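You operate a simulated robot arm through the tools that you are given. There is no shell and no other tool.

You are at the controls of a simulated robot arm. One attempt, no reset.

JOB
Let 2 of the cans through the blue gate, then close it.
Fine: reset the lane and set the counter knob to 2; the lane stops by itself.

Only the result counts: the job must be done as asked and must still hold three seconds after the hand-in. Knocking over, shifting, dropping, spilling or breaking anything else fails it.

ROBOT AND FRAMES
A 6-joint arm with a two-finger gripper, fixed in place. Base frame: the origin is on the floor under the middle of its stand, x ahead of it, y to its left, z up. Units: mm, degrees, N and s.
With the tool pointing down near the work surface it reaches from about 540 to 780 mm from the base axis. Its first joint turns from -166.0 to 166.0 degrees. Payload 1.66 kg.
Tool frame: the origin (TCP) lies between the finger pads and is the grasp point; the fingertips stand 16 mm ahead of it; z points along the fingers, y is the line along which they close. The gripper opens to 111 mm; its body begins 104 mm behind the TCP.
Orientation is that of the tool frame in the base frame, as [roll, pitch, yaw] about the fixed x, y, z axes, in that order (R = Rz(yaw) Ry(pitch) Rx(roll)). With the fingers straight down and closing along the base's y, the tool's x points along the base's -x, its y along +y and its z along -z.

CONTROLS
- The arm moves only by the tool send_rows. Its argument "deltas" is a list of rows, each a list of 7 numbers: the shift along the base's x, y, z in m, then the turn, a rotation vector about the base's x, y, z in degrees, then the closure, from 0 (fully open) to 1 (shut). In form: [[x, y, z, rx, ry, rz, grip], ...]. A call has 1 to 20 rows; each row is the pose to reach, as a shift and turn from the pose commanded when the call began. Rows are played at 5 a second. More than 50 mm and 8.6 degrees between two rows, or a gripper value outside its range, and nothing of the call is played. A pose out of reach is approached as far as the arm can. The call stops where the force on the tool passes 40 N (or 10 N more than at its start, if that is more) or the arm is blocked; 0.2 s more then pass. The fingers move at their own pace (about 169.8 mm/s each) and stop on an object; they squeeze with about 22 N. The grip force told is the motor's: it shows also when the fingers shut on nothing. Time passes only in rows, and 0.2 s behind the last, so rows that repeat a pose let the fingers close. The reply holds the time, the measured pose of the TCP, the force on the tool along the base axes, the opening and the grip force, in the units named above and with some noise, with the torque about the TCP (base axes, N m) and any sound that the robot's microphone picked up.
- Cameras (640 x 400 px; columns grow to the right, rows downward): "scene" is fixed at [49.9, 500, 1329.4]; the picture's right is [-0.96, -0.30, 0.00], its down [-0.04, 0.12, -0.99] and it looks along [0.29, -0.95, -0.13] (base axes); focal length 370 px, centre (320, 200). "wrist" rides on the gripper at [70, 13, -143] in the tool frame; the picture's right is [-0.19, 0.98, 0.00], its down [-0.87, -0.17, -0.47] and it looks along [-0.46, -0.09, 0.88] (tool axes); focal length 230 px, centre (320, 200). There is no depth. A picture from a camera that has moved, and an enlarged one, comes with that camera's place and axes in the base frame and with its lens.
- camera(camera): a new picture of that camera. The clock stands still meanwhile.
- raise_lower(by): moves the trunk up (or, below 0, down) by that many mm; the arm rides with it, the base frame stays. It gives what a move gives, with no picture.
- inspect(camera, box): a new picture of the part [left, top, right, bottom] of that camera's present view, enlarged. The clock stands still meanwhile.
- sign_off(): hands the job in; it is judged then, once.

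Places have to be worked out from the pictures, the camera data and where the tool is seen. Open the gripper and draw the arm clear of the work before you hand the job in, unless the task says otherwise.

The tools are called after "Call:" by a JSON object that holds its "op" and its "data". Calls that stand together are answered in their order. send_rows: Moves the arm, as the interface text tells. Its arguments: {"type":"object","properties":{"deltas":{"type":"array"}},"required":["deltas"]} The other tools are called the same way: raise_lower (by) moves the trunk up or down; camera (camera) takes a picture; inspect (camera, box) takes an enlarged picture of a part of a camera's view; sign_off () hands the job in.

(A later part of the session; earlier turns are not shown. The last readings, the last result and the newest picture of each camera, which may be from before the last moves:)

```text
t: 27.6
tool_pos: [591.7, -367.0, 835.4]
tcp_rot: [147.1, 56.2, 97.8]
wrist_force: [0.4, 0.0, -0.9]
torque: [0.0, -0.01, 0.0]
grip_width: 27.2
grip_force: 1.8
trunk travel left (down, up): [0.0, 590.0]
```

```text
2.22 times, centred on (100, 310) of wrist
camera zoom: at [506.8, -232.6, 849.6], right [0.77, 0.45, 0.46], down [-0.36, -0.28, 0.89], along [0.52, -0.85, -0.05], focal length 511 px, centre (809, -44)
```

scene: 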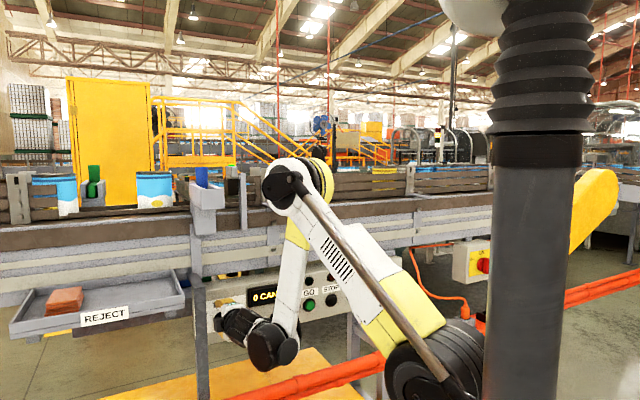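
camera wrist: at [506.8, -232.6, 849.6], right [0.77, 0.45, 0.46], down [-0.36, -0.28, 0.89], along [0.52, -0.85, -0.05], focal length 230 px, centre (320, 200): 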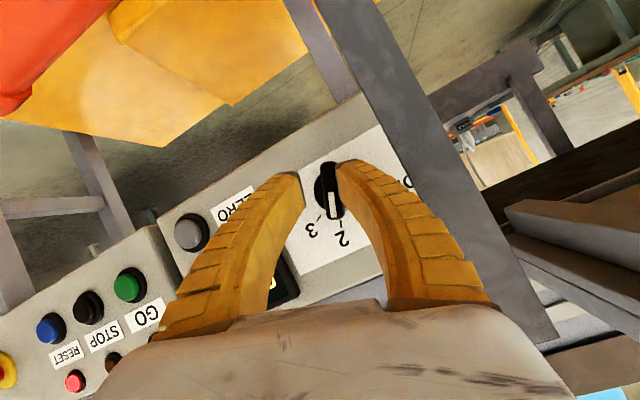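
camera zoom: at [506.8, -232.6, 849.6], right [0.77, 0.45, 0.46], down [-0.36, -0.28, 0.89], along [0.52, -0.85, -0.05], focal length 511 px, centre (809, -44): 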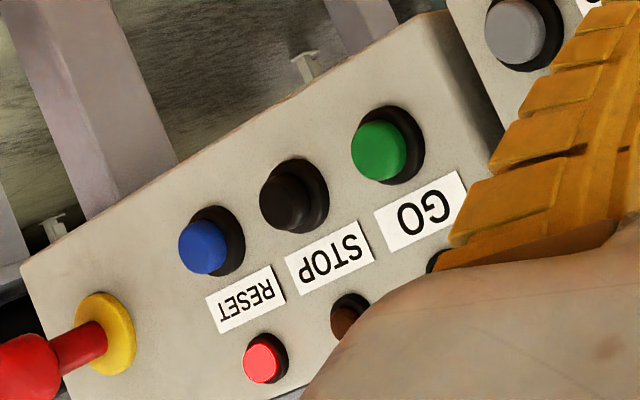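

Computing from this view, the knob bar points 20.6 degrees right of vertical, which matches the 2 mark at 20.4 degrees, and the display still reads 0 CANS. Next I close the fingers, rise a little and travel along the lane to stand in front of the blue RESET button at about u -300.

Call:
{"op": "send_rows", "data": {"deltas": [[-0.0071, 0.0071, 0.02, 0, 0, 0, 0.78], [-0.0141, 0.0141, 0.04, 0, 0, 0, 0.78], [-0.0198, 0.0198, 0.065, 0, 0, 0, 0.78], [-0.0495, -0.0099, 0.065, 0, 0, 0, 1], [-0.0792, -0.0396, 0.065, 0, 0, 0, 1], [-0.1089, -0.0693, 0.065, 0, 0, 0, 1], [-0.1386, -0.099, 0.065, 0, 0, 0, 1], [-0.1683, -0.1287, 0.065, 0, 0, 0, 1], [-0.198, -0.1584, 0.065, 0, 0, 0, 1], [-0.2277, -0.1881, 0.065, 0, 0, 0, 1], [-0.2574, -0.2178, 0.065, 0, 0, 0, 1], [-0.2871, -0.2475, 0.065, 0, 0, 0, 1], [-0.3168, -0.2772, 0.065, 0, 0, 0, 1], [-0.3465, -0.3069, 0.065, 0, 0, 0, 1]]}}

Call:
{"op": "camera", "data": {"camera": "wrist"}}

Call:
{"op": "camera", "data": {"camera": "scene"}}

```text
t: 30.6
tool_pos: [247.2, -671.1, 902.1]
tcp_rot: [147.3, 56.2, 97.8]
wrist_force: [-0.3, 0.3, -0.3]
torque: [-0.02, 0.0, -0.02]
grip_width: 0.0
grip_force: 21.4
trunk travel left (down, up): [0.0, 590.0]
```

```text
taken
camera wrist: at [162.0, -538.3, 916.2], right [0.77, 0.45, 0.45], down [-0.36, -0.28, 0.89], along [0.52, -0.85, -0.05], focal length 230 px, centre (320, 200)
```

wrist: 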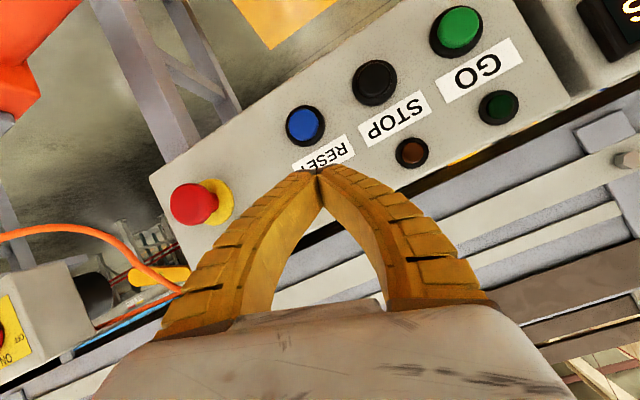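

```text
taken
```

scene: 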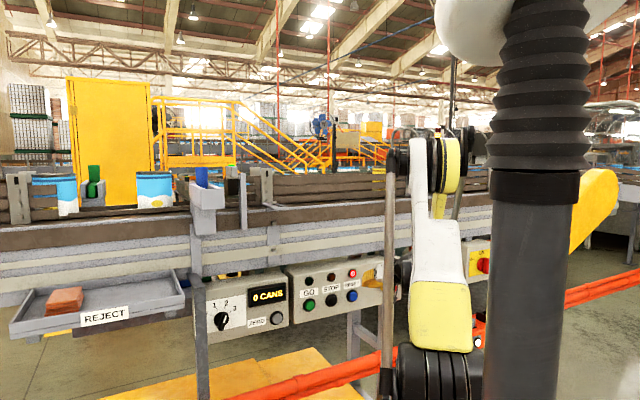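

I'm in front of RESET, which this view places at u -304, z 823, front at n about 740. I'll come down to just in front of it with the closed fingertips and check alignment before pressing.

Call:
{"op": "send_rows", "data": {"deltas": [[0.01, -0.0115, -0.0185, -2.3, -2.3, 0, 1], [0.02, -0.023, -0.037, -4.5, -4.5, 0, 1], [0.03, -0.0345, -0.0555, -6.8, -6.8, 0, 1], [0.0401, -0.0461, -0.074, -9.05, -9.05, 0, 1], [0.0401, -0.0461, -0.074, -9.05, -9.05, 0, 1]]}}

Call:
{"op": "camera", "data": {"camera": "wrist"}}

Call:
{"op": "inspect", "data": {"camera": "wrist", "box": [240, 90, 400, 210]}}

Call:
{"op": "inspect", "data": {"camera": "scene", "box": [300, 250, 420, 330]}}

```text
t: 31.8
tool_pos: [287.4, -718.9, 827.6]
tcp_rot: [128.3, 65.3, 81.2]
wrist_force: [-0.1, -0.2, 0.2]
torque: [0.0, 0.01, 0.0]
grip_width: 0.0
grip_force: 21.7
trunk travel left (down, up): [0.0, 590.0]
```

```text
taken
camera wrist: at [201.1, -585.1, 806.1], right [0.7, 0.52, 0.49], down [-0.5, -0.14, 0.85], along [0.51, -0.84, 0.16], focal length 230 px, centre (320, 200)
```

wrist: 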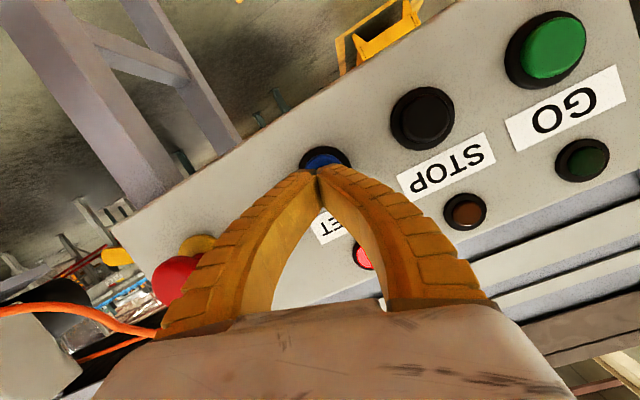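

```text
3.33 times, centred on (320, 150) of wrist
camera zoom: at [201.1, -585.1, 806.1], right [0.7, 0.52, 0.49], down [-0.5, -0.14, 0.85], along [0.51, -0.84, 0.16], focal length 767 px, centre (320, 367)
```

zoom: 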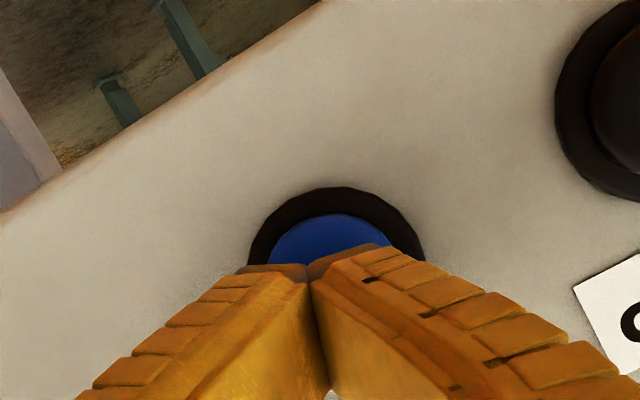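

```text
5.00 times, centred on (360, 290) of scene
camera zoom: at [49.9, 500.0, 1329.4], right [-0.96, -0.3, 0.0], down [-0.04, 0.12, -0.99], along [0.29, -0.95, -0.13], focal length 1851 px, centre (120, -250)
```

zoom: 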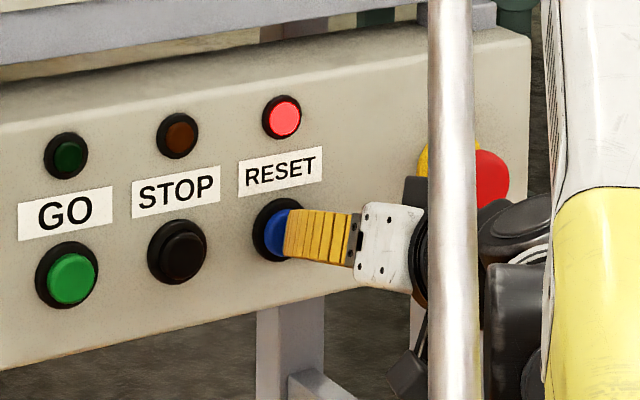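

The fingertips are lined up with the RESET button, about 13 mm away. I'll push in slowly along the panel normal.

Call:
{"op": "send_rows", "data": {"deltas": [[0.004, -0.004, 0, 0, 0, 0, 1], [0.0075, -0.0075, 0, 0, 0, 0, 1], [0.0095, -0.0095, 0, 0, 0, 0, 1], [0.0115, -0.0115, 0, 0, 0, 0, 1], [0.0135, -0.0135, 0, 0, 0, 0, 1], [0.0135, -0.0135, 0, 0, 0, 0, 1]]}}

Call:
{"op": "inspect", "data": {"camera": "scene", "box": [300, 250, 420, 330]}}

```text
t: 33.2
tool_pos: [299.8, -731.9, 827.8]
tcp_rot: [128.2, 65.3, 81.3]
wrist_force: [-2.9, 7.2, -1.4]
torque: [0.0, -0.05, 0.09]
grip_width: 0.0
grip_force: 22.1
trunk travel left (down, up): [0.0, 590.0]
heard: click
```

```text
5.00 times, centred on (360, 290) of scene
camera zoom: at [49.9, 500.0, 1329.4], right [-0.96, -0.3, 0.0], down [-0.04, 0.12, -0.99], along [0.29, -0.95, -0.13], focal length 1851 px, centre (120, -250)
```

zoom: 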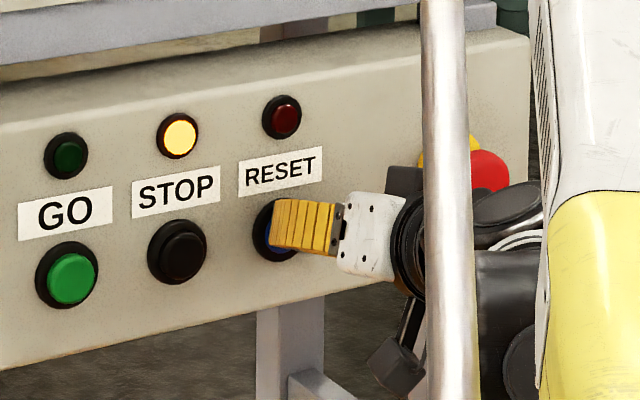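

A click was heard, the red lamp went out and the amber STOP lamp lit, so the lane is reset and ready. I'll back away from the button; the blue gate should be opened by hand before pressing GO so the cans keep their spacing.

Call:
{"op": "send_rows", "data": {"deltas": [[-0.007, 0.007, 0, 0, 0, 0, 1], [-0.018, 0.018, 0, 2.1, 2.1, 0, 1], [-0.032, 0.032, 0.01, 4.2, 4.2, 0, 1], [-0.046, 0.046, 0.025, 6.4, 6.4, 0, 1], [-0.06, 0.06, 0.04, 8.5, 8.5, 0, 1], [-0.071, 0.071, 0.06, 10.6, 10.6, 0, 1]]}}

Call:
{"op": "inspect", "data": {"camera": "scene", "box": [180, 240, 400, 377]}}

Call:
{"op": "inspect", "data": {"camera": "scene", "box": [0, 140, 280, 315]}}

```text
t: 34.6
tool_pos: [227.5, -661.9, 886.2]
tcp_rot: [149.4, 54.4, 99.7]
wrist_force: [-0.2, 0.4, 0.1]
torque: [0.02, -0.07, 0.04]
grip_width: 0.0
grip_force: 21.2
trunk travel left (down, up): [0.0, 590.0]
```

```text
2.91 times, centred on (290, 308) of scene
camera zoom: at [49.9, 500.0, 1329.4], right [-0.96, -0.3, 0.0], down [-0.04, 0.12, -0.99], along [0.29, -0.95, -0.13], focal length 1077 px, centre (407, -116)
```

zoom: 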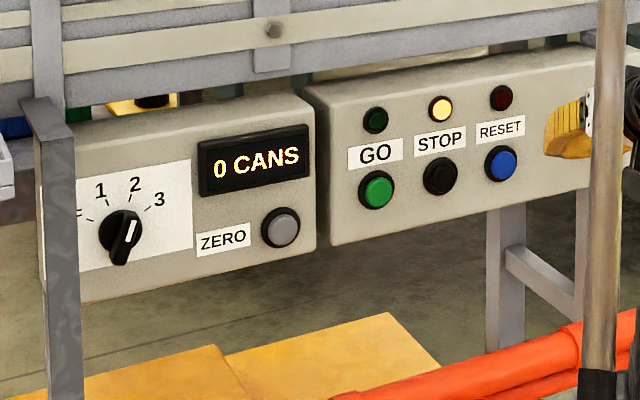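

```text
2.29 times, centred on (140, 228) of scene
camera zoom: at [49.9, 500.0, 1329.4], right [-0.96, -0.3, 0.0], down [-0.04, 0.12, -0.99], along [0.29, -0.95, -0.13], focal length 846 px, centre (731, 137)
```

zoom: 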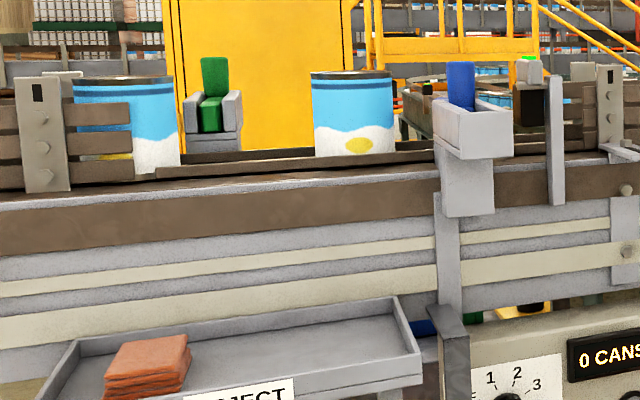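

RESET holds: amber lamp on, knob at 2, counter at 0. I'll raise the trunk back to its starting height with the tool well clear of the lane.

Call:
{"op": "raise_lower", "data": {"by": 225}}

```text
t: 36.9
tool_pos: [228.4, -660.8, 1111.9]
tcp_rot: [149.3, 54.5, 99.6]
wrist_force: [0.4, -0.5, -0.4]
torque: [-0.01, 0.01, -0.01]
grip_width: 0.0
grip_force: 22.1
trunk travel left (down, up): [-225.0, 365.0]
```

Next I rise to z about 1360, roll the tool so the fingers close along the lane direction, and travel over to stand before the blue gate, staying about 600 mm out.

Call:
{"op": "send_rows", "data": {"deltas": [[-0.0041, 0.0041, 0.05, -2.32, 2.32, 1.9, 1], [-0.0082, 0.0082, 0.1, -4.64, 4.64, 3.8, 1], [-0.0123, 0.0123, 0.15, -6.96, 6.96, 5.7, 1], [-0.0164, 0.0164, 0.2, -9.28, 9.28, 7.6, 1], [-0.0205, 0.0205, 0.25, -11.6, 11.6, 9.5, 1], [0.0113, 0.0523, 0.25, -11.6, 11.6, 9.5, 1], [0.0431, 0.0841, 0.25, -11.6, 11.6, 9.5, 1], [0.0749, 0.1159, 0.25, -11.6, 11.6, 9.5, 0.5], [0.1067, 0.1477, 0.25, -11.6, 11.6, 9.5, 0.5], [0.1385, 0.1795, 0.25, -11.6, 11.6, 9.5, 0.5], [0.1703, 0.2113, 0.25, -11.6, 11.6, 9.5, 0.5], [0.2021, 0.2431, 0.25, -11.6, 11.6, 9.5, 0.5], [0.2339, 0.2749, 0.25, -11.6, 11.6, 9.5, 0.5], [0.2657, 0.3067, 0.25, -11.6, 11.6, 9.5, 0.5], [0.2975, 0.3385, 0.25, -11.6, 11.6, 9.5, 0.5], [0.3293, 0.3703, 0.25, -11.6, 11.6, 9.5, 0.5]]}}

Call:
{"op": "camera", "data": {"camera": "wrist"}}

Call:
{"op": "camera", "data": {"camera": "scene"}}

```text
refused: row 1 steps farther than a row can; nothing moved
```

```text
taken
camera wrist: at [142.8, -528.2, 1131.3], right [0.78, 0.43, 0.45], down [-0.34, -0.3, 0.89], along [0.52, -0.85, -0.09], focal length 230 px, centre (320, 200)
```

wrist: 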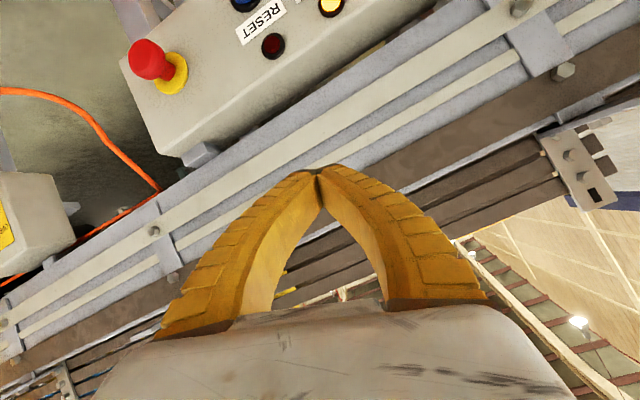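

```text
taken
```

scene: 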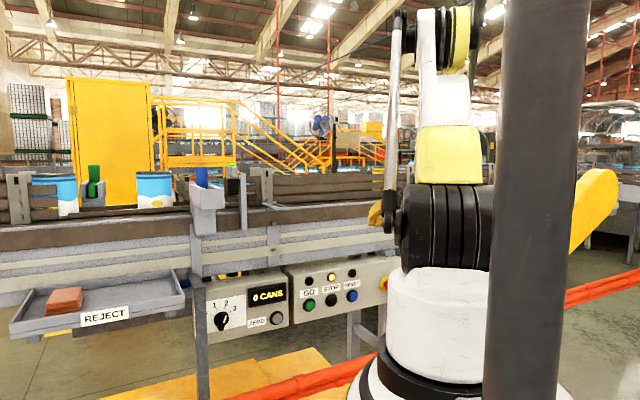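

The first row was a fraction over the 50 mm limit so nothing moved. I'll resend with shorter upward steps.

Call:
{"op": "send_rows", "data": {"deltas": [[-0.0034, 0.0034, 0.042, -1.93, 1.93, 1.58, 1], [-0.0068, 0.0068, 0.084, -3.87, 3.87, 3.17, 1], [-0.0103, 0.0103, 0.125, -5.8, 5.8, 4.75, 1], [-0.0137, 0.0137, 0.167, -7.73, 7.73, 6.33, 1], [-0.0171, 0.0171, 0.209, -9.67, 9.67, 7.92, 1], [-0.0205, 0.0205, 0.25, -11.6, 11.6, 9.5, 1], [0.0113, 0.0523, 0.25, -11.6, 11.6, 9.5, 1], [0.0431, 0.0841, 0.25, -11.6, 11.6, 9.5, 1], [0.0749, 0.1159, 0.25, -11.6, 11.6, 9.5, 0.5], [0.1067, 0.1477, 0.25, -11.6, 11.6, 9.5, 0.5], [0.1385, 0.1795, 0.25, -11.6, 11.6, 9.5, 0.5], [0.1703, 0.2113, 0.25, -11.6, 11.6, 9.5, 0.5], [0.2021, 0.2431, 0.25, -11.6, 11.6, 9.5, 0.5], [0.2339, 0.2749, 0.25, -11.6, 11.6, 9.5, 0.5], [0.2657, 0.3067, 0.25, -11.6, 11.6, 9.5, 0.5], [0.2975, 0.3385, 0.25, -11.6, 11.6, 9.5, 0.5], [0.3293, 0.3703, 0.25, -11.6, 11.6, 9.5, 0.5]]}}

Call:
{"op": "camera", "data": {"camera": "wrist"}}

Call:
{"op": "camera", "data": {"camera": "scene"}}

```text
t: 40.5
tool_pos: [556.9, -290.6, 1359.9]
tcp_rot: [178.2, 59.9, 133.6]
wrist_force: [0.5, 0.6, 0.5]
torque: [-0.01, -0.02, -0.02]
grip_width: 57.7
grip_force: 1.5
trunk travel left (down, up): [-225.0, 365.0]
```

```text
taken
camera wrist: at [453.9, -169.2, 1373.3], right [0.76, 0.63, 0.18], down [-0.11, -0.15, 0.98], along [0.64, -0.77, -0.04], focal length 230 px, centre (320, 200)
```

wrist: 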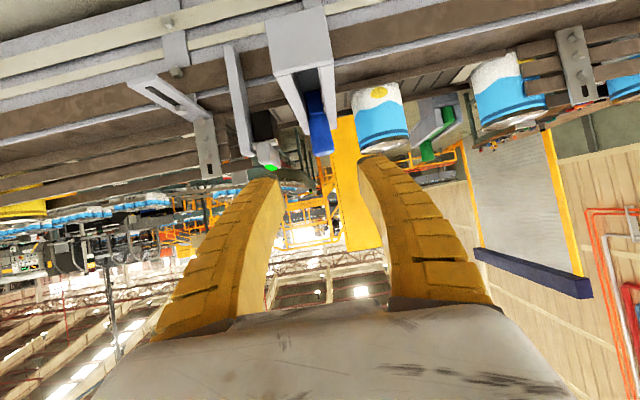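

```text
taken
```

scene: 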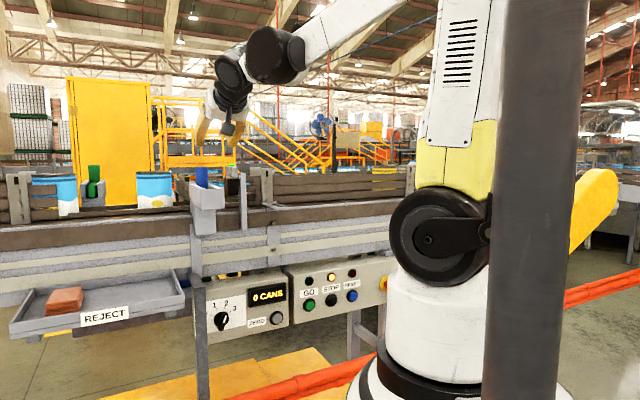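

Call:
{"op": "inspect", "data": {"camera": "wrist", "box": [200, 20, 440, 180]}}

Call:
{"op": "inspect", "data": {"camera": "scene", "box": [120, 100, 300, 240]}}

```text
2.50 times, centred on (320, 100) of wrist
camera zoom: at [453.9, -169.2, 1373.3], right [0.76, 0.63, 0.18], down [-0.11, -0.15, 0.98], along [0.64, -0.77, -0.04], focal length 575 px, centre (320, 450)
```

zoom: 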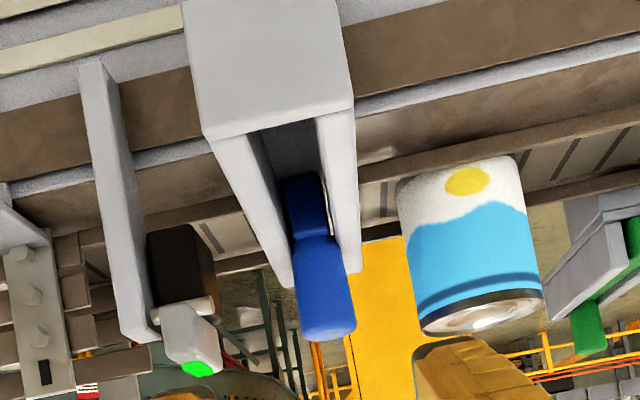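

```text
2.86 times, centred on (210, 170) of scene
camera zoom: at [49.9, 500.0, 1329.4], right [-0.96, -0.3, 0.0], down [-0.04, 0.12, -0.99], along [0.29, -0.95, -0.13], focal length 1058 px, centre (634, 286)
```

zoom: 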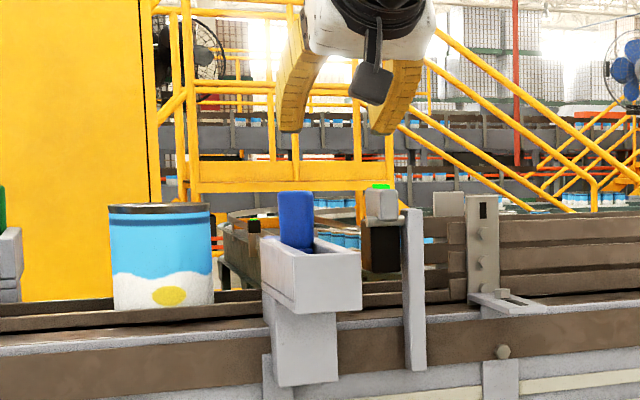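

The blue gate slides in an open U-channel from n 663 to 854 with its rim at z about 1234. Its upright peg, about 36 mm wide, stands near u 186, n 805 with its top at z about 1281. Pulling it roughly 95 mm toward the robot should retract the blade fully. I'll move nearer with a 45 degree tilt and refine the peg position.

Call:
{"op": "send_rows", "data": {"deltas": [[0.021, -0.0217, -0.0075, 2.65, 2.65, 0, 0.45], [0.042, -0.0433, -0.015, 5.3, 5.3, 0, 0.45], [0.063, -0.065, -0.0225, 7.95, 7.95, 0, 0.45], [0.0841, -0.0866, -0.03, 10.6, 10.6, 0, 0.45], [0.0841, -0.0866, -0.03, 10.6, 10.6, 0, 0.45]]}}

Call:
{"op": "camera", "data": {"camera": "wrist"}}

Call:
{"op": "inspect", "data": {"camera": "wrist", "box": [200, 20, 440, 180]}}

Call:
{"op": "inspect", "data": {"camera": "scene", "box": [140, 120, 270, 220]}}

```text
t: 41.7
tool_pos: [641.6, -376.8, 1333.1]
tcp_rot: [178.7, 44.8, 133.9]
wrist_force: [-0.7, 0.4, 0.1]
torque: [0.02, 0.01, -0.01]
grip_width: 63.0
grip_force: 1.6
trunk travel left (down, up): [-225.0, 365.0]
```

```text
taken
camera wrist: at [544.3, -262.9, 1386.1], right [0.79, 0.6, 0.15], down [0.07, -0.33, 0.94], along [0.61, -0.73, -0.3], focal length 230 px, centre (320, 200)
```

wrist: 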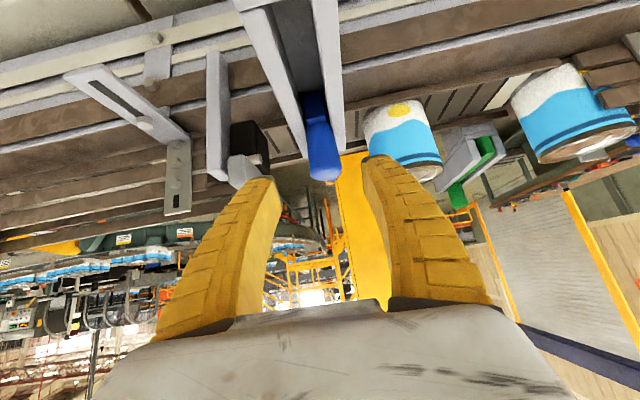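

```text
2.50 times, centred on (320, 100) of wrist
camera zoom: at [544.3, -262.9, 1386.1], right [0.79, 0.6, 0.15], down [0.07, -0.33, 0.94], along [0.61, -0.73, -0.3], focal length 575 px, centre (320, 450)
```

zoom: 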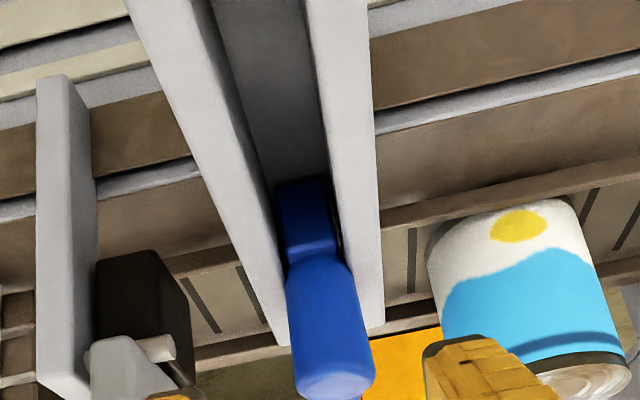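

```text
4.00 times, centred on (205, 170) of scene
camera zoom: at [49.9, 500.0, 1329.4], right [-0.96, -0.3, 0.0], down [-0.04, 0.12, -0.99], along [0.29, -0.95, -0.13], focal length 1481 px, centre (780, 320)
```

zoom: 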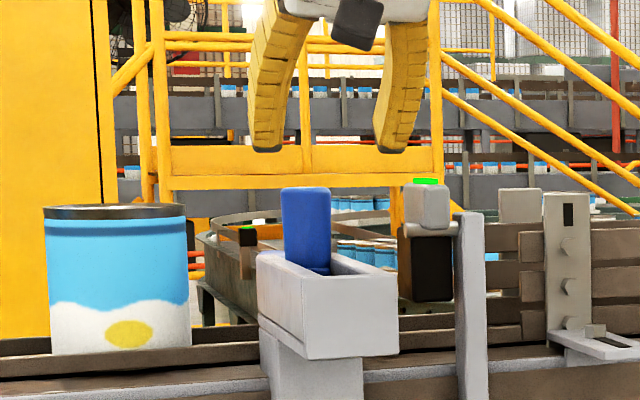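

Both views now agree: the peg's top centre is at u 189, n 799, z 1286. I'll slide in along the tool axis so the open fingers straddle the peg, keeping the tips above the channel rim.

Call:
{"op": "send_rows", "data": {"deltas": [[0.0114, -0.011, -0.0136, 0, 0, 0, 0.45], [0.0227, -0.022, -0.0272, 0, 0, 0, 0.45], [0.0341, -0.0329, -0.0408, 0, 0, 0, 0.45], [0.0454, -0.0439, -0.0544, 0, 0, 0, 0.45], [0.0568, -0.0549, -0.068, 0, 0, 0, 0.45], [0.0568, -0.0549, -0.068, 0, 0, 0, 0.45]]}}

Call:
{"op": "camera", "data": {"camera": "wrist"}}

Call:
{"op": "inspect", "data": {"camera": "scene", "box": [140, 120, 270, 220]}}

```text
t: 43.1
tool_pos: [698.3, -432.3, 1263.5]
tcp_rot: [178.7, 44.8, 134.0]
wrist_force: [-0.1, -0.2, 0.0]
torque: [0.0, 0.0, -0.01]
grip_width: 63.2
grip_force: 1.6
trunk travel left (down, up): [-225.0, 365.0]
```

```text
taken
camera wrist: at [601.0, -317.5, 1316.7], right [0.79, 0.6, 0.15], down [0.07, -0.33, 0.94], along [0.61, -0.73, -0.3], focal length 230 px, centre (320, 200)
```

wrist: 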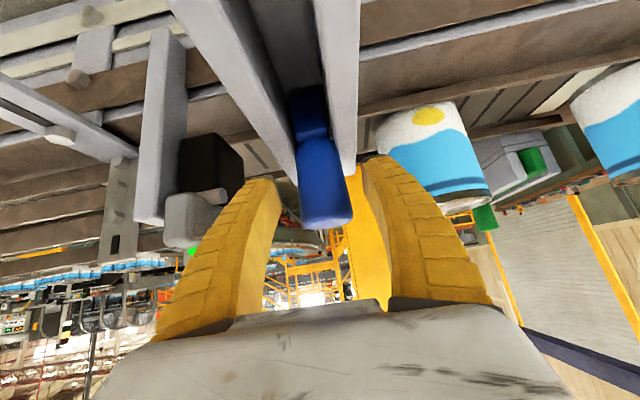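

```text
4.00 times, centred on (205, 170) of scene
camera zoom: at [49.9, 500.0, 1329.4], right [-0.96, -0.3, 0.0], down [-0.04, 0.12, -0.99], along [0.29, -0.95, -0.13], focal length 1481 px, centre (780, 320)
```

zoom: 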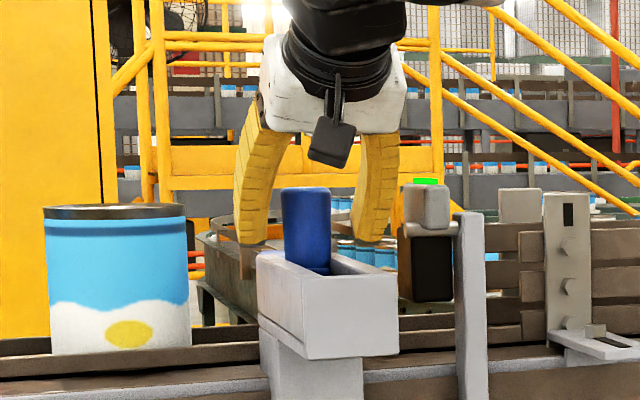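

The peg is between the fingers with the tool at u 188, n 799, z 1263. I close on it.

Call:
{"op": "send_rows", "data": {"deltas": [[0, 0, 0, 0, 0, 0, 0.6], [0, 0, 0, 0, 0, 0, 0.75], [0, 0, 0, 0, 0, 0, 1], [0, 0, 0, 0, 0, 0, 1]]}}

Call:
{"op": "camera", "data": {"camera": "wrist"}}

Call:
{"op": "inspect", "data": {"camera": "scene", "box": [140, 120, 270, 220]}}

```text
t: 44.1
tool_pos: [699.0, -431.4, 1263.4]
tcp_rot: [178.7, 44.9, 134.0]
wrist_force: [7.3, 7.3, 5.0]
torque: [-0.14, 0.03, 0.09]
grip_width: 29.4
grip_force: 34.2
trunk travel left (down, up): [-225.0, 365.0]
```

```text
taken
camera wrist: at [601.9, -315.8, 1317.0], right [0.79, 0.6, 0.15], down [0.07, -0.33, 0.94], along [0.61, -0.73, -0.3], focal length 230 px, centre (320, 200)
```

wrist: 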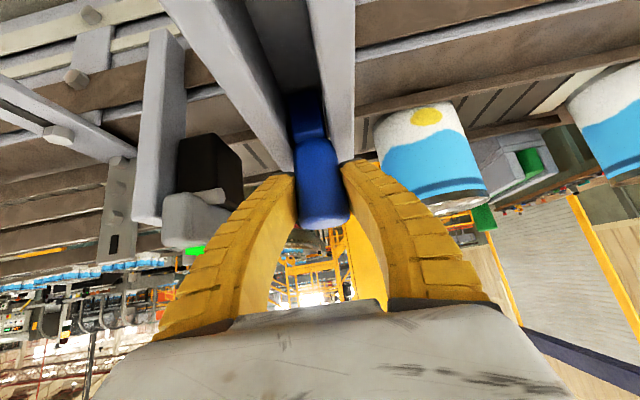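

```text
4.00 times, centred on (205, 170) of scene
camera zoom: at [49.9, 500.0, 1329.4], right [-0.96, -0.3, 0.0], down [-0.04, 0.12, -0.99], along [0.29, -0.95, -0.13], focal length 1481 px, centre (780, 320)
```

zoom: 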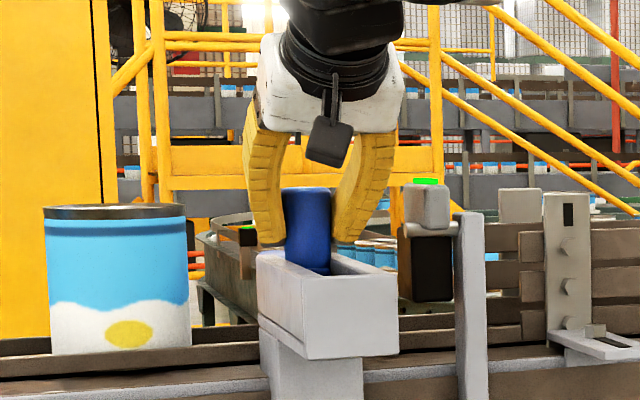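

The grip holds the peg at 29 mm. I'll note the closed position (tool at n 799) and pull straight toward the robot in small steps.

Call:
{"op": "send_rows", "data": {"deltas": [[-0.0063, 0.0077, 0, 0, 0, 0, 1], [-0.0134, 0.0148, 0, 0, 0, 0, 1], [-0.0205, 0.0219, 0, 0, 0, 0, 1], [-0.0276, 0.029, 0, 0, 0, 0, 1], [-0.0347, 0.0361, 0, 0, 0, 0, 1], [-0.0418, 0.0432, 0, 0, 0, 0, 1], [-0.0489, 0.0503, 0, 0, 0, 0, 1]]}}

Call:
{"op": "camera", "data": {"camera": "wrist"}}

Call:
{"op": "inspect", "data": {"camera": "scene", "box": [140, 120, 270, 220]}}

```text
t: 45.7
tool_pos: [650.2, -379.7, 1262.2]
tcp_rot: [178.7, 44.8, 134.1]
wrist_force: [4.3, 7.7, 7.2]
torque: [-0.19, -0.11, 0.01]
grip_width: 28.9
grip_force: 34.0
trunk travel left (down, up): [-225.0, 365.0]
```

```text
taken
camera wrist: at [552.0, -265.7, 1317.0], right [0.79, 0.6, 0.15], down [0.07, -0.33, 0.94], along [0.61, -0.73, -0.3], focal length 230 px, centre (320, 200)
```

wrist: 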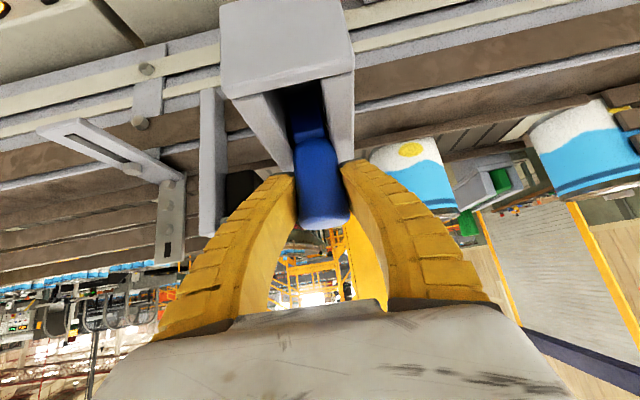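

```text
4.00 times, centred on (205, 170) of scene
camera zoom: at [49.9, 500.0, 1329.4], right [-0.96, -0.3, 0.0], down [-0.04, 0.12, -0.99], along [0.29, -0.95, -0.13], focal length 1481 px, centre (780, 320)
```

zoom: 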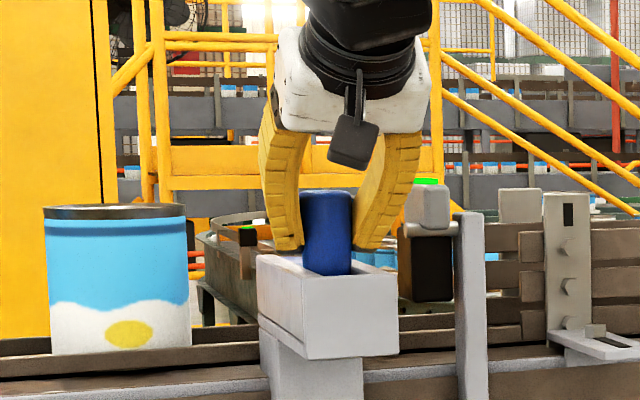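

The blade has come back about 71 mm with little force. I'll keep pulling in smaller steps until it meets its end stop.

Call:
{"op": "send_rows", "data": {"deltas": [[-0.0035, 0.0035, 0, 0, 0, 0, 1], [-0.007, 0.007, 0, 0, 0, 0, 1], [-0.0105, 0.0105, 0, 0, 0, 0, 1], [-0.014, 0.014, 0, 0, 0, 0, 1], [-0.0175, 0.0175, 0, 0, 0, 0, 1], [-0.021, 0.021, 0, 0, 0, 0, 1]]}}

Call:
{"op": "camera", "data": {"camera": "wrist"}}

Call:
{"op": "inspect", "data": {"camera": "scene", "box": [140, 120, 270, 220]}}

```text
t: 47.1
tool_pos: [630.0, -359.5, 1263.1]
tcp_rot: [178.7, 44.8, 134.0]
wrist_force: [8.1, 8.7, 9.5]
torque: [-0.09, 0.04, 0.08]
grip_width: 29.0
grip_force: 33.9
trunk travel left (down, up): [-225.0, 365.0]
```

```text
taken
camera wrist: at [531.3, -245.2, 1316.9], right [0.79, 0.6, 0.15], down [0.07, -0.33, 0.94], along [0.61, -0.73, -0.3], focal length 230 px, centre (320, 200)
```

wrist: 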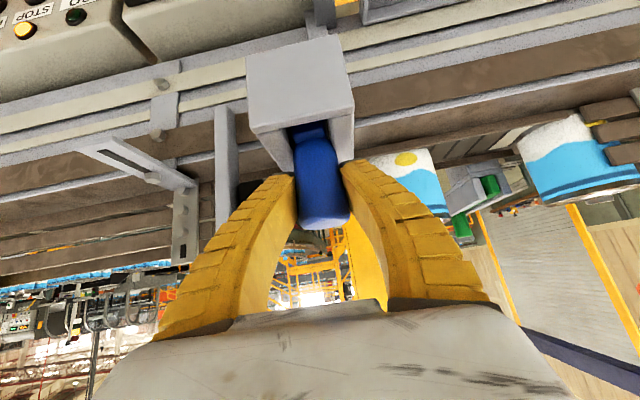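

```text
4.00 times, centred on (205, 170) of scene
camera zoom: at [49.9, 500.0, 1329.4], right [-0.96, -0.3, 0.0], down [-0.04, 0.12, -0.99], along [0.29, -0.95, -0.13], focal length 1481 px, centre (780, 320)
```

zoom: 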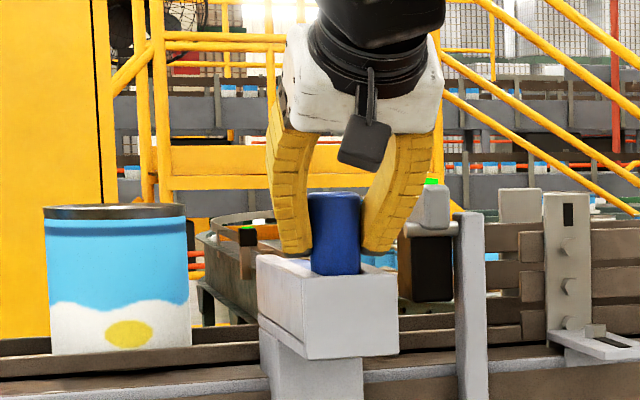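

Still moving freely at n 700, so I continue in small steps to reach the end stop.

Call:
{"op": "send_rows", "data": {"deltas": [[-0.0025, 0.0025, 0, 0, 0, 0, 1], [-0.005, 0.005, 0, 0, 0, 0, 1], [-0.0075, 0.0075, 0, 0, 0, 0, 1], [-0.01, 0.01, 0, 0, 0, 0, 1], [-0.0125, 0.0125, 0, 0, 0, 0, 1], [-0.015, 0.015, 0, 0, 0, 0, 1], [-0.0175, 0.0175, 0, 0, 0, 0, 1]]}}

Call:
{"op": "camera", "data": {"camera": "wrist"}}

Call:
{"op": "inspect", "data": {"camera": "scene", "box": [140, 120, 270, 220]}}

```text
t: 48.7
tool_pos: [613.5, -344.4, 1261.4]
tcp_rot: [178.9, 44.6, 134.0]
wrist_force: [23.2, -5.6, -2.0]
torque: [-0.07, -0.08, 0.06]
grip_width: 25.6
grip_force: 34.2
trunk travel left (down, up): [-225.0, 365.0]
```

```text
taken
camera wrist: at [516.1, -229.7, 1315.6], right [0.79, 0.6, 0.15], down [0.07, -0.33, 0.94], along [0.61, -0.73, -0.3], focal length 230 px, centre (320, 200)
```

wrist: 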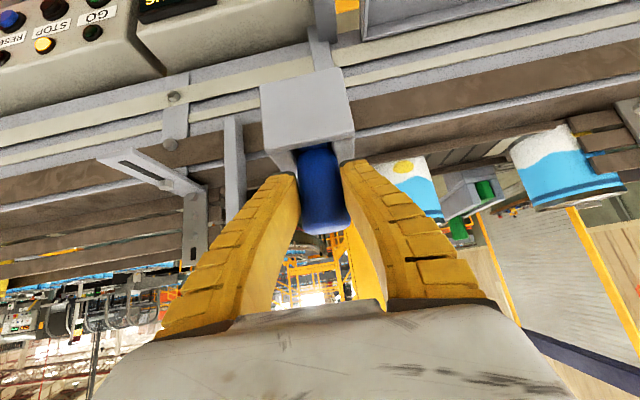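

```text
4.00 times, centred on (205, 170) of scene
camera zoom: at [49.9, 500.0, 1329.4], right [-0.96, -0.3, 0.0], down [-0.04, 0.12, -0.99], along [0.29, -0.95, -0.13], focal length 1481 px, centre (780, 320)
```

zoom: 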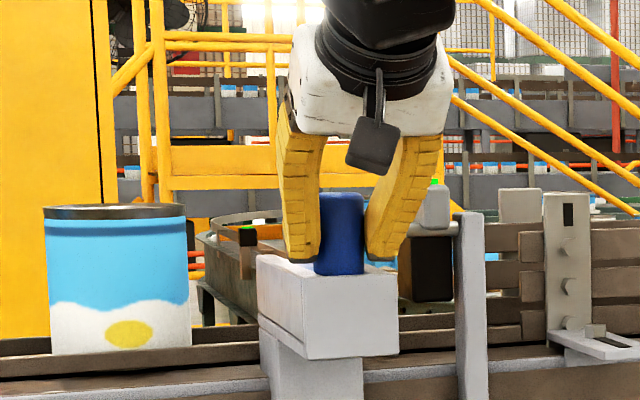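

The tool now feels about 20 N of resistance and the grip slid slightly along the peg, so the blade is at its open stop. I'll ease off, open the fingers and back out along the tool axis, then check the blade stays open.

Call:
{"op": "send_rows", "data": {"deltas": [[0.0028, -0.0028, 0, 0, 0, 0, 1], [0.0028, -0.0028, 0, 0, 0, 0, 0.7], [0.0028, -0.0028, 0, 0, 0, 0, 0.45], [0.0028, -0.0028, 0, 0, 0, 0, 0.45], [-0.01, 0.01, 0.018, 0, 0, 0, 0.45], [-0.025, 0.025, 0.04, 0, 0, 0, 0.45], [-0.04, 0.04, 0.065, 0, 0, 0, 0.45], [-0.055, 0.055, 0.09, 0, 0, 0, 0.45]]}}

Call:
{"op": "camera", "data": {"camera": "wrist"}}

Call:
{"op": "inspect", "data": {"camera": "scene", "box": [140, 120, 270, 220]}}

Call:
{"op": "inspect", "data": {"camera": "wrist", "box": [220, 0, 500, 190]}}

```text
t: 50.5
tool_pos: [552.9, -288.1, 1353.4]
tcp_rot: [178.7, 44.8, 134.0]
wrist_force: [-0.4, 0.3, -0.8]
torque: [-0.01, 0.03, 0.01]
grip_width: 63.1
grip_force: 1.2
trunk travel left (down, up): [-225.0, 365.0]
```

```text
taken
camera wrist: at [455.4, -174.0, 1407.2], right [0.79, 0.6, 0.15], down [0.07, -0.33, 0.94], along [0.61, -0.73, -0.3], focal length 230 px, centre (320, 200)
```

wrist: 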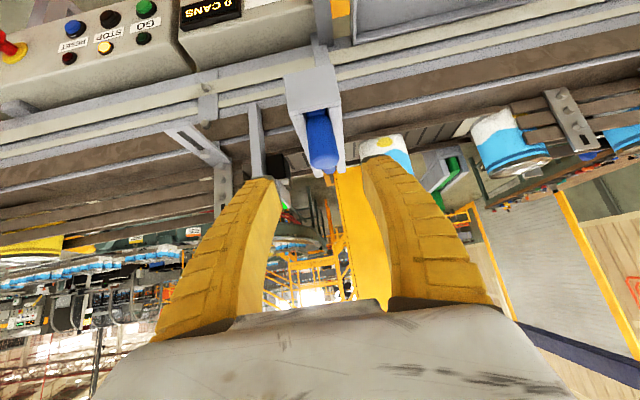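

```text
4.00 times, centred on (205, 170) of scene
camera zoom: at [49.9, 500.0, 1329.4], right [-0.96, -0.3, 0.0], down [-0.04, 0.12, -0.99], along [0.29, -0.95, -0.13], focal length 1481 px, centre (780, 320)
```

zoom: 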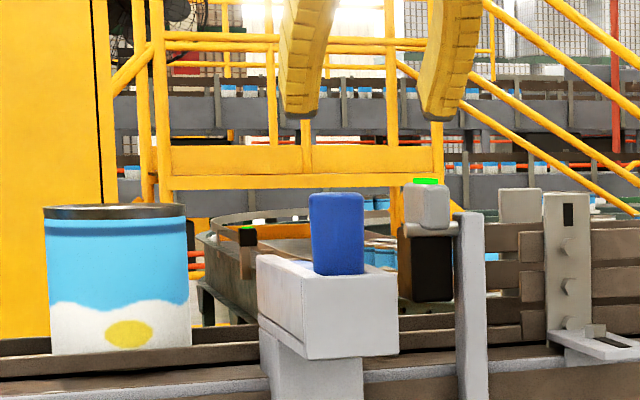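

```text
2.11 times, centred on (360, 95) of wrist
camera zoom: at [455.4, -174.0, 1407.2], right [0.79, 0.6, 0.15], down [0.07, -0.33, 0.94], along [0.61, -0.73, -0.3], focal length 484 px, centre (236, 421)
```

zoom: 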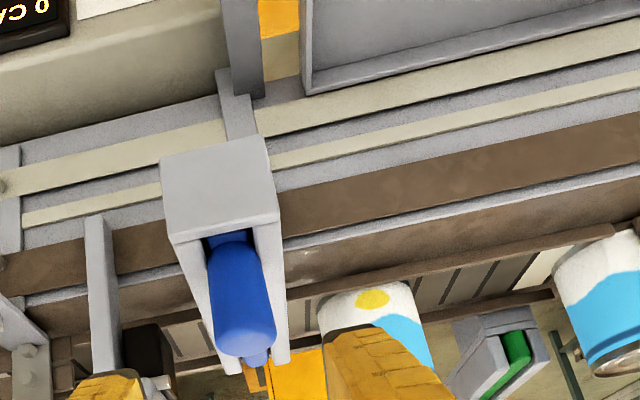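

The blade's rear end now sits against the channel's near plate and it stayed there after release, so the gate is open. Next I travel back along the lane to stand above GO (u about -131), with fingers closed.

Call:
{"op": "send_rows", "data": {"deltas": [[-0.0321, -0.0321, 0, 0, 0, 0, 0.45], [-0.0642, -0.0642, 0, 0, 0, 0, 0.45], [-0.0963, -0.0963, 0, 0, 0, 0, 1], [-0.1284, -0.1284, 0, 0, 0, 0, 1], [-0.1605, -0.1605, 0, 0, 0, 0, 1], [-0.1926, -0.1926, 0, 0, 0, 0, 1], [-0.225, -0.225, 0, 0, 0, 0, 1]]}}

Call:
{"op": "raise_lower", "data": {"by": -225}}

```text
t: 52.1
tool_pos: [330.6, -518.9, 1351.1]
tcp_rot: [178.5, 44.8, 133.9]
wrist_force: [0.1, 0.1, 0.3]
torque: [0.0, -0.03, -0.01]
grip_width: 0.0
grip_force: 22.5
trunk travel left (down, up): [-225.0, 365.0]
```

```text
t: 54.5
tool_pos: [330.2, -518.6, 1126.7]
tcp_rot: [178.6, 44.8, 134.1]
wrist_force: [0.4, -0.7, 0.3]
torque: [0.01, -0.01, -0.04]
grip_width: 0.0
grip_force: 22.1
trunk travel left (down, up): [0.0, 590.0]
```

The tool is at (330,-519,1127), in front of the lane above GO. I'll come down to z 880 at n 650 and look at the GO button.

Call:
{"op": "send_rows", "data": {"deltas": [[0.0059, -0.0059, -0.041, -1.8, -1.8, 0, 1], [0.0118, -0.0118, -0.082, -3.5, -3.5, 0, 1], [0.0177, -0.0177, -0.123, -5.3, -5.3, 0, 1], [0.0236, -0.0236, -0.164, -7.1, -7.1, 0, 1], [0.0295, -0.0295, -0.205, -8.8, -8.8, 0, 1], [0.0354, -0.0354, -0.246, -10.6, -10.6, 0, 1], [0.0354, -0.0354, -0.246, -10.6, -10.6, 0, 1]]}}

Call:
{"op": "camera", "data": {"camera": "wrist"}}

Call:
{"op": "inspect", "data": {"camera": "scene", "box": [180, 240, 400, 377]}}

```text
t: 56.1
tool_pos: [365.6, -557.2, 878.7]
tcp_rot: [178.1, 59.7, 133.5]
wrist_force: [0.4, -0.4, 0.2]
torque: [0.01, 0.03, 0.01]
grip_width: 0.3
grip_force: 22.0
trunk travel left (down, up): [0.0, 590.0]
```

```text
taken
camera wrist: at [262.4, -435.9, 892.4], right [0.76, 0.63, 0.18], down [-0.11, -0.15, 0.98], along [0.64, -0.77, -0.04], focal length 230 px, centre (320, 200)
```

wrist: 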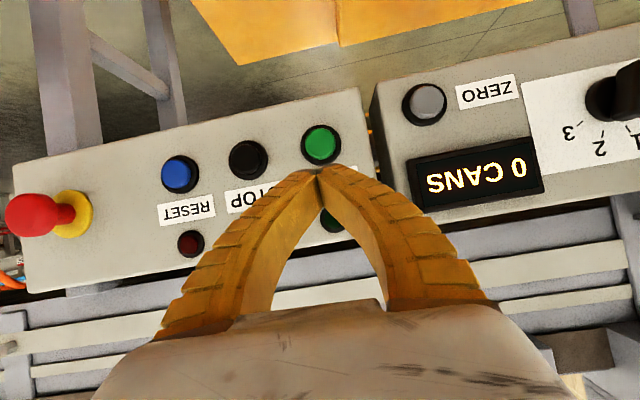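

```text
2.91 times, centred on (290, 308) of scene
camera zoom: at [49.9, 500.0, 1329.4], right [-0.96, -0.3, 0.0], down [-0.04, 0.12, -0.99], along [0.29, -0.95, -0.13], focal length 1077 px, centre (407, -116)
```

zoom: 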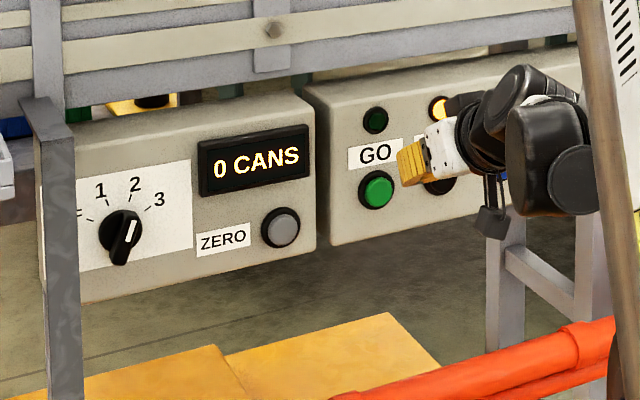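

GO sits at u -133.5, z 824 by this view, and the knob is at 2 with 0 on the counter. I'll bring the closed fingertips just in front of it.

Call:
{"op": "send_rows", "data": {"deltas": [[0.0105, -0.0098, -0.0124, -1.8, -1.8, 0, 1], [0.021, -0.0196, -0.0249, -3.5, -3.5, 0, 1], [0.0316, -0.0294, -0.0373, -5.3, -5.3, 0, 1], [0.0421, -0.0392, -0.0497, -7.1, -7.1, 0, 1], [0.0421, -0.0392, -0.0497, -7.1, -7.1, 0, 1]]}}

Call:
{"op": "inspect", "data": {"camera": "wrist", "box": [240, 90, 400, 210]}}

Call:
{"op": "inspect", "data": {"camera": "scene", "box": [270, 250, 390, 330]}}

Call:
{"op": "inspect", "data": {"camera": "scene", "box": [0, 140, 280, 315]}}

```text
t: 57.3
tool_pos: [410.0, -594.9, 830.6]
tcp_rot: [177.2, 69.9, 132.7]
wrist_force: [0.5, -0.1, 0.0]
torque: [0.03, 0.02, -0.01]
grip_width: 0.0
grip_force: 22.0
trunk travel left (down, up): [0.0, 590.0]
```

```text
3.33 times, centred on (320, 150) of wrist
camera zoom: at [305.2, -473.8, 815.5], right [0.74, 0.65, 0.19], down [-0.23, -0.03, 0.97], along [0.64, -0.76, 0.13], focal length 767 px, centre (320, 367)
```

zoom: 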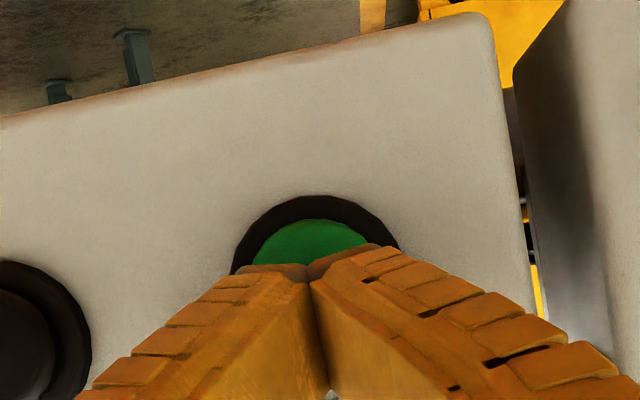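

```text
5.00 times, centred on (330, 290) of scene
camera zoom: at [49.9, 500.0, 1329.4], right [-0.96, -0.3, 0.0], down [-0.04, 0.12, -0.99], along [0.29, -0.95, -0.13], focal length 1851 px, centre (270, -250)
```

zoom: 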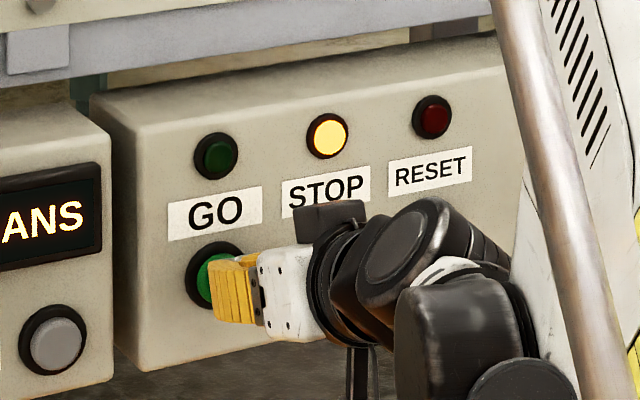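

```text
2.29 times, centred on (140, 228) of scene
camera zoom: at [49.9, 500.0, 1329.4], right [-0.96, -0.3, 0.0], down [-0.04, 0.12, -0.99], along [0.29, -0.95, -0.13], focal length 846 px, centre (731, 137)
```

zoom: 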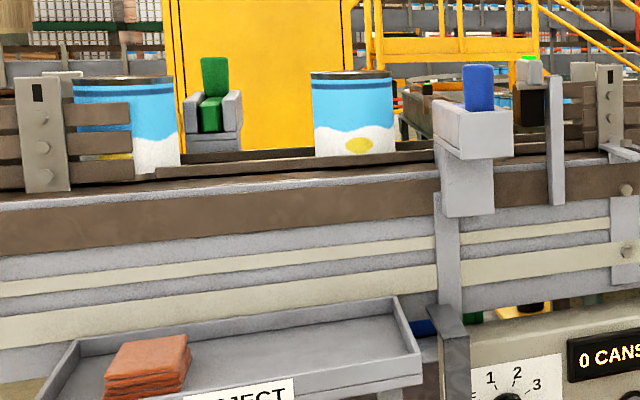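

The fingertips are centred on the GO button about 14 mm out, and the gate is still open. I press GO now.

Call:
{"op": "send_rows", "data": {"deltas": [[0.0045, -0.0045, 0, 0, 0, 0, 1], [0.0085, -0.0085, 0, 0, 0, 0, 1], [0.011, -0.011, 0, 0, 0, 0, 1], [0.0135, -0.0135, 0, 0, 0, 0, 1]]}}

Call:
{"op": "camera", "data": {"camera": "scene"}}

Call:
{"op": "inspect", "data": {"camera": "scene", "box": [270, 250, 390, 330]}}

```text
t: 58.3
tool_pos: [421.9, -606.4, 831.2]
tcp_rot: [177.5, 69.8, 132.9]
wrist_force: [-2.8, 1.1, -0.1]
torque: [0.0, 0.0, -0.02]
grip_width: 0.0
grip_force: 21.7
trunk travel left (down, up): [0.0, 590.0]
heard: click
```

```text
taken
```

scene: 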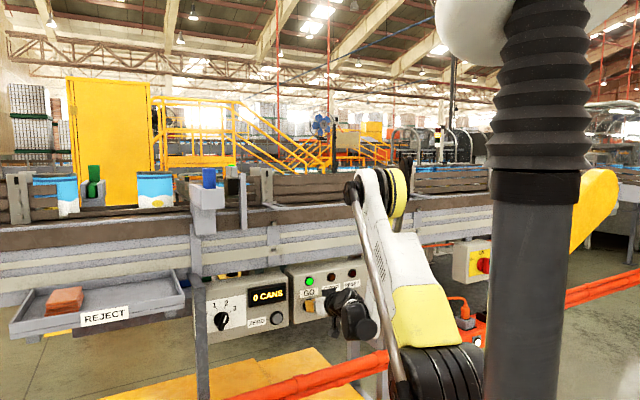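

```text
5.00 times, centred on (330, 290) of scene
camera zoom: at [49.9, 500.0, 1329.4], right [-0.96, -0.3, 0.0], down [-0.04, 0.12, -0.99], along [0.29, -0.95, -0.13], focal length 1851 px, centre (270, -250)
```

zoom: 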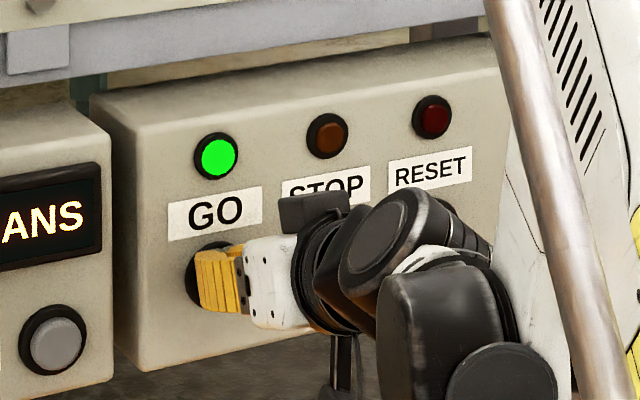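

The GO lamp is green and the lane should be running. I'll ease back off the button and watch the cans.

Call:
{"op": "send_rows", "data": {"deltas": [[-0.01, 0.01, 0.004, 2, 2, 0, 1], [-0.02, 0.02, 0.01, 4.5, 4.5, 0, 1]]}}

Call:
{"op": "inspect", "data": {"camera": "scene", "box": [0, 140, 280, 315]}}

```text
t: 58.9
tool_pos: [401.6, -585.5, 840.9]
tcp_rot: [177.9, 63.4, 133.3]
wrist_force: [0.4, -0.9, 0.1]
torque: [-0.05, 0.01, 0.03]
grip_width: 0.0
grip_force: 22.5
trunk travel left (down, up): [0.0, 590.0]
```

```text
2.29 times, centred on (140, 228) of scene
camera zoom: at [49.9, 500.0, 1329.4], right [-0.96, -0.3, 0.0], down [-0.04, 0.12, -0.99], along [0.29, -0.95, -0.13], focal length 846 px, centre (731, 137)
```

zoom: 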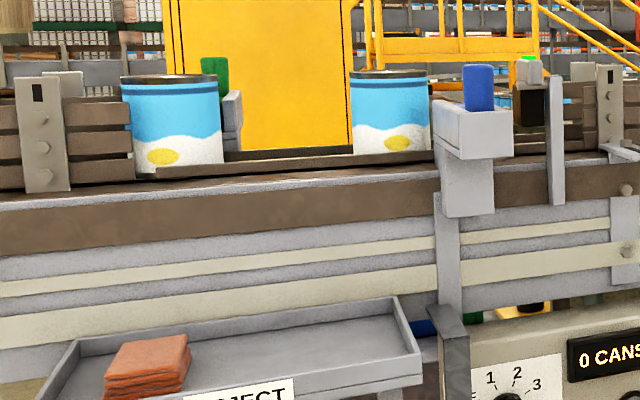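

The cans are moving: can 1 has advanced about 55 mm. I'll shift along to hover in front of STOP as a safeguard while I watch the count.

Call:
{"op": "send_rows", "data": {"deltas": [[-0.0205, -0.0205, -0.002, 0, 0, 0, 1], [-0.041, -0.041, -0.004, 0, 0, 0, 1], [-0.061, -0.061, -0.006, 0, 0, 0, 1]]}}

Call:
{"op": "inspect", "data": {"camera": "scene", "box": [0, 140, 320, 340]}}

```text
t: 59.7
tool_pos: [340.5, -646.8, 835.3]
tcp_rot: [178.0, 63.4, 133.3]
wrist_force: [0.3, 0.4, -0.5]
torque: [0.0, 0.02, 0.01]
grip_width: 0.0
grip_force: 22.2
trunk travel left (down, up): [0.0, 590.0]
```

```text
2.00 times, centred on (160, 240) of scene
camera zoom: at [49.9, 500.0, 1329.4], right [-0.96, -0.3, 0.0], down [-0.04, 0.12, -0.99], along [0.29, -0.95, -0.13], focal length 740 px, centre (640, 120)
```

zoom: 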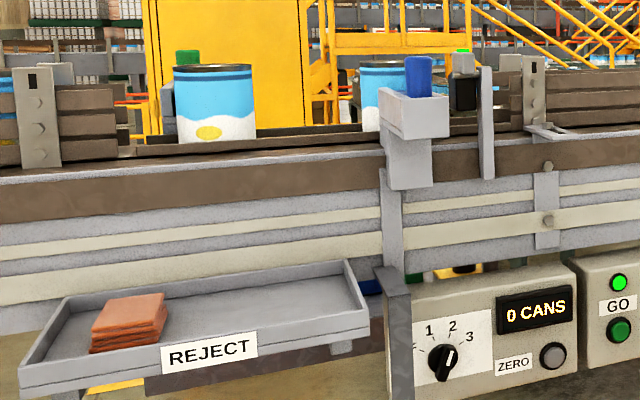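

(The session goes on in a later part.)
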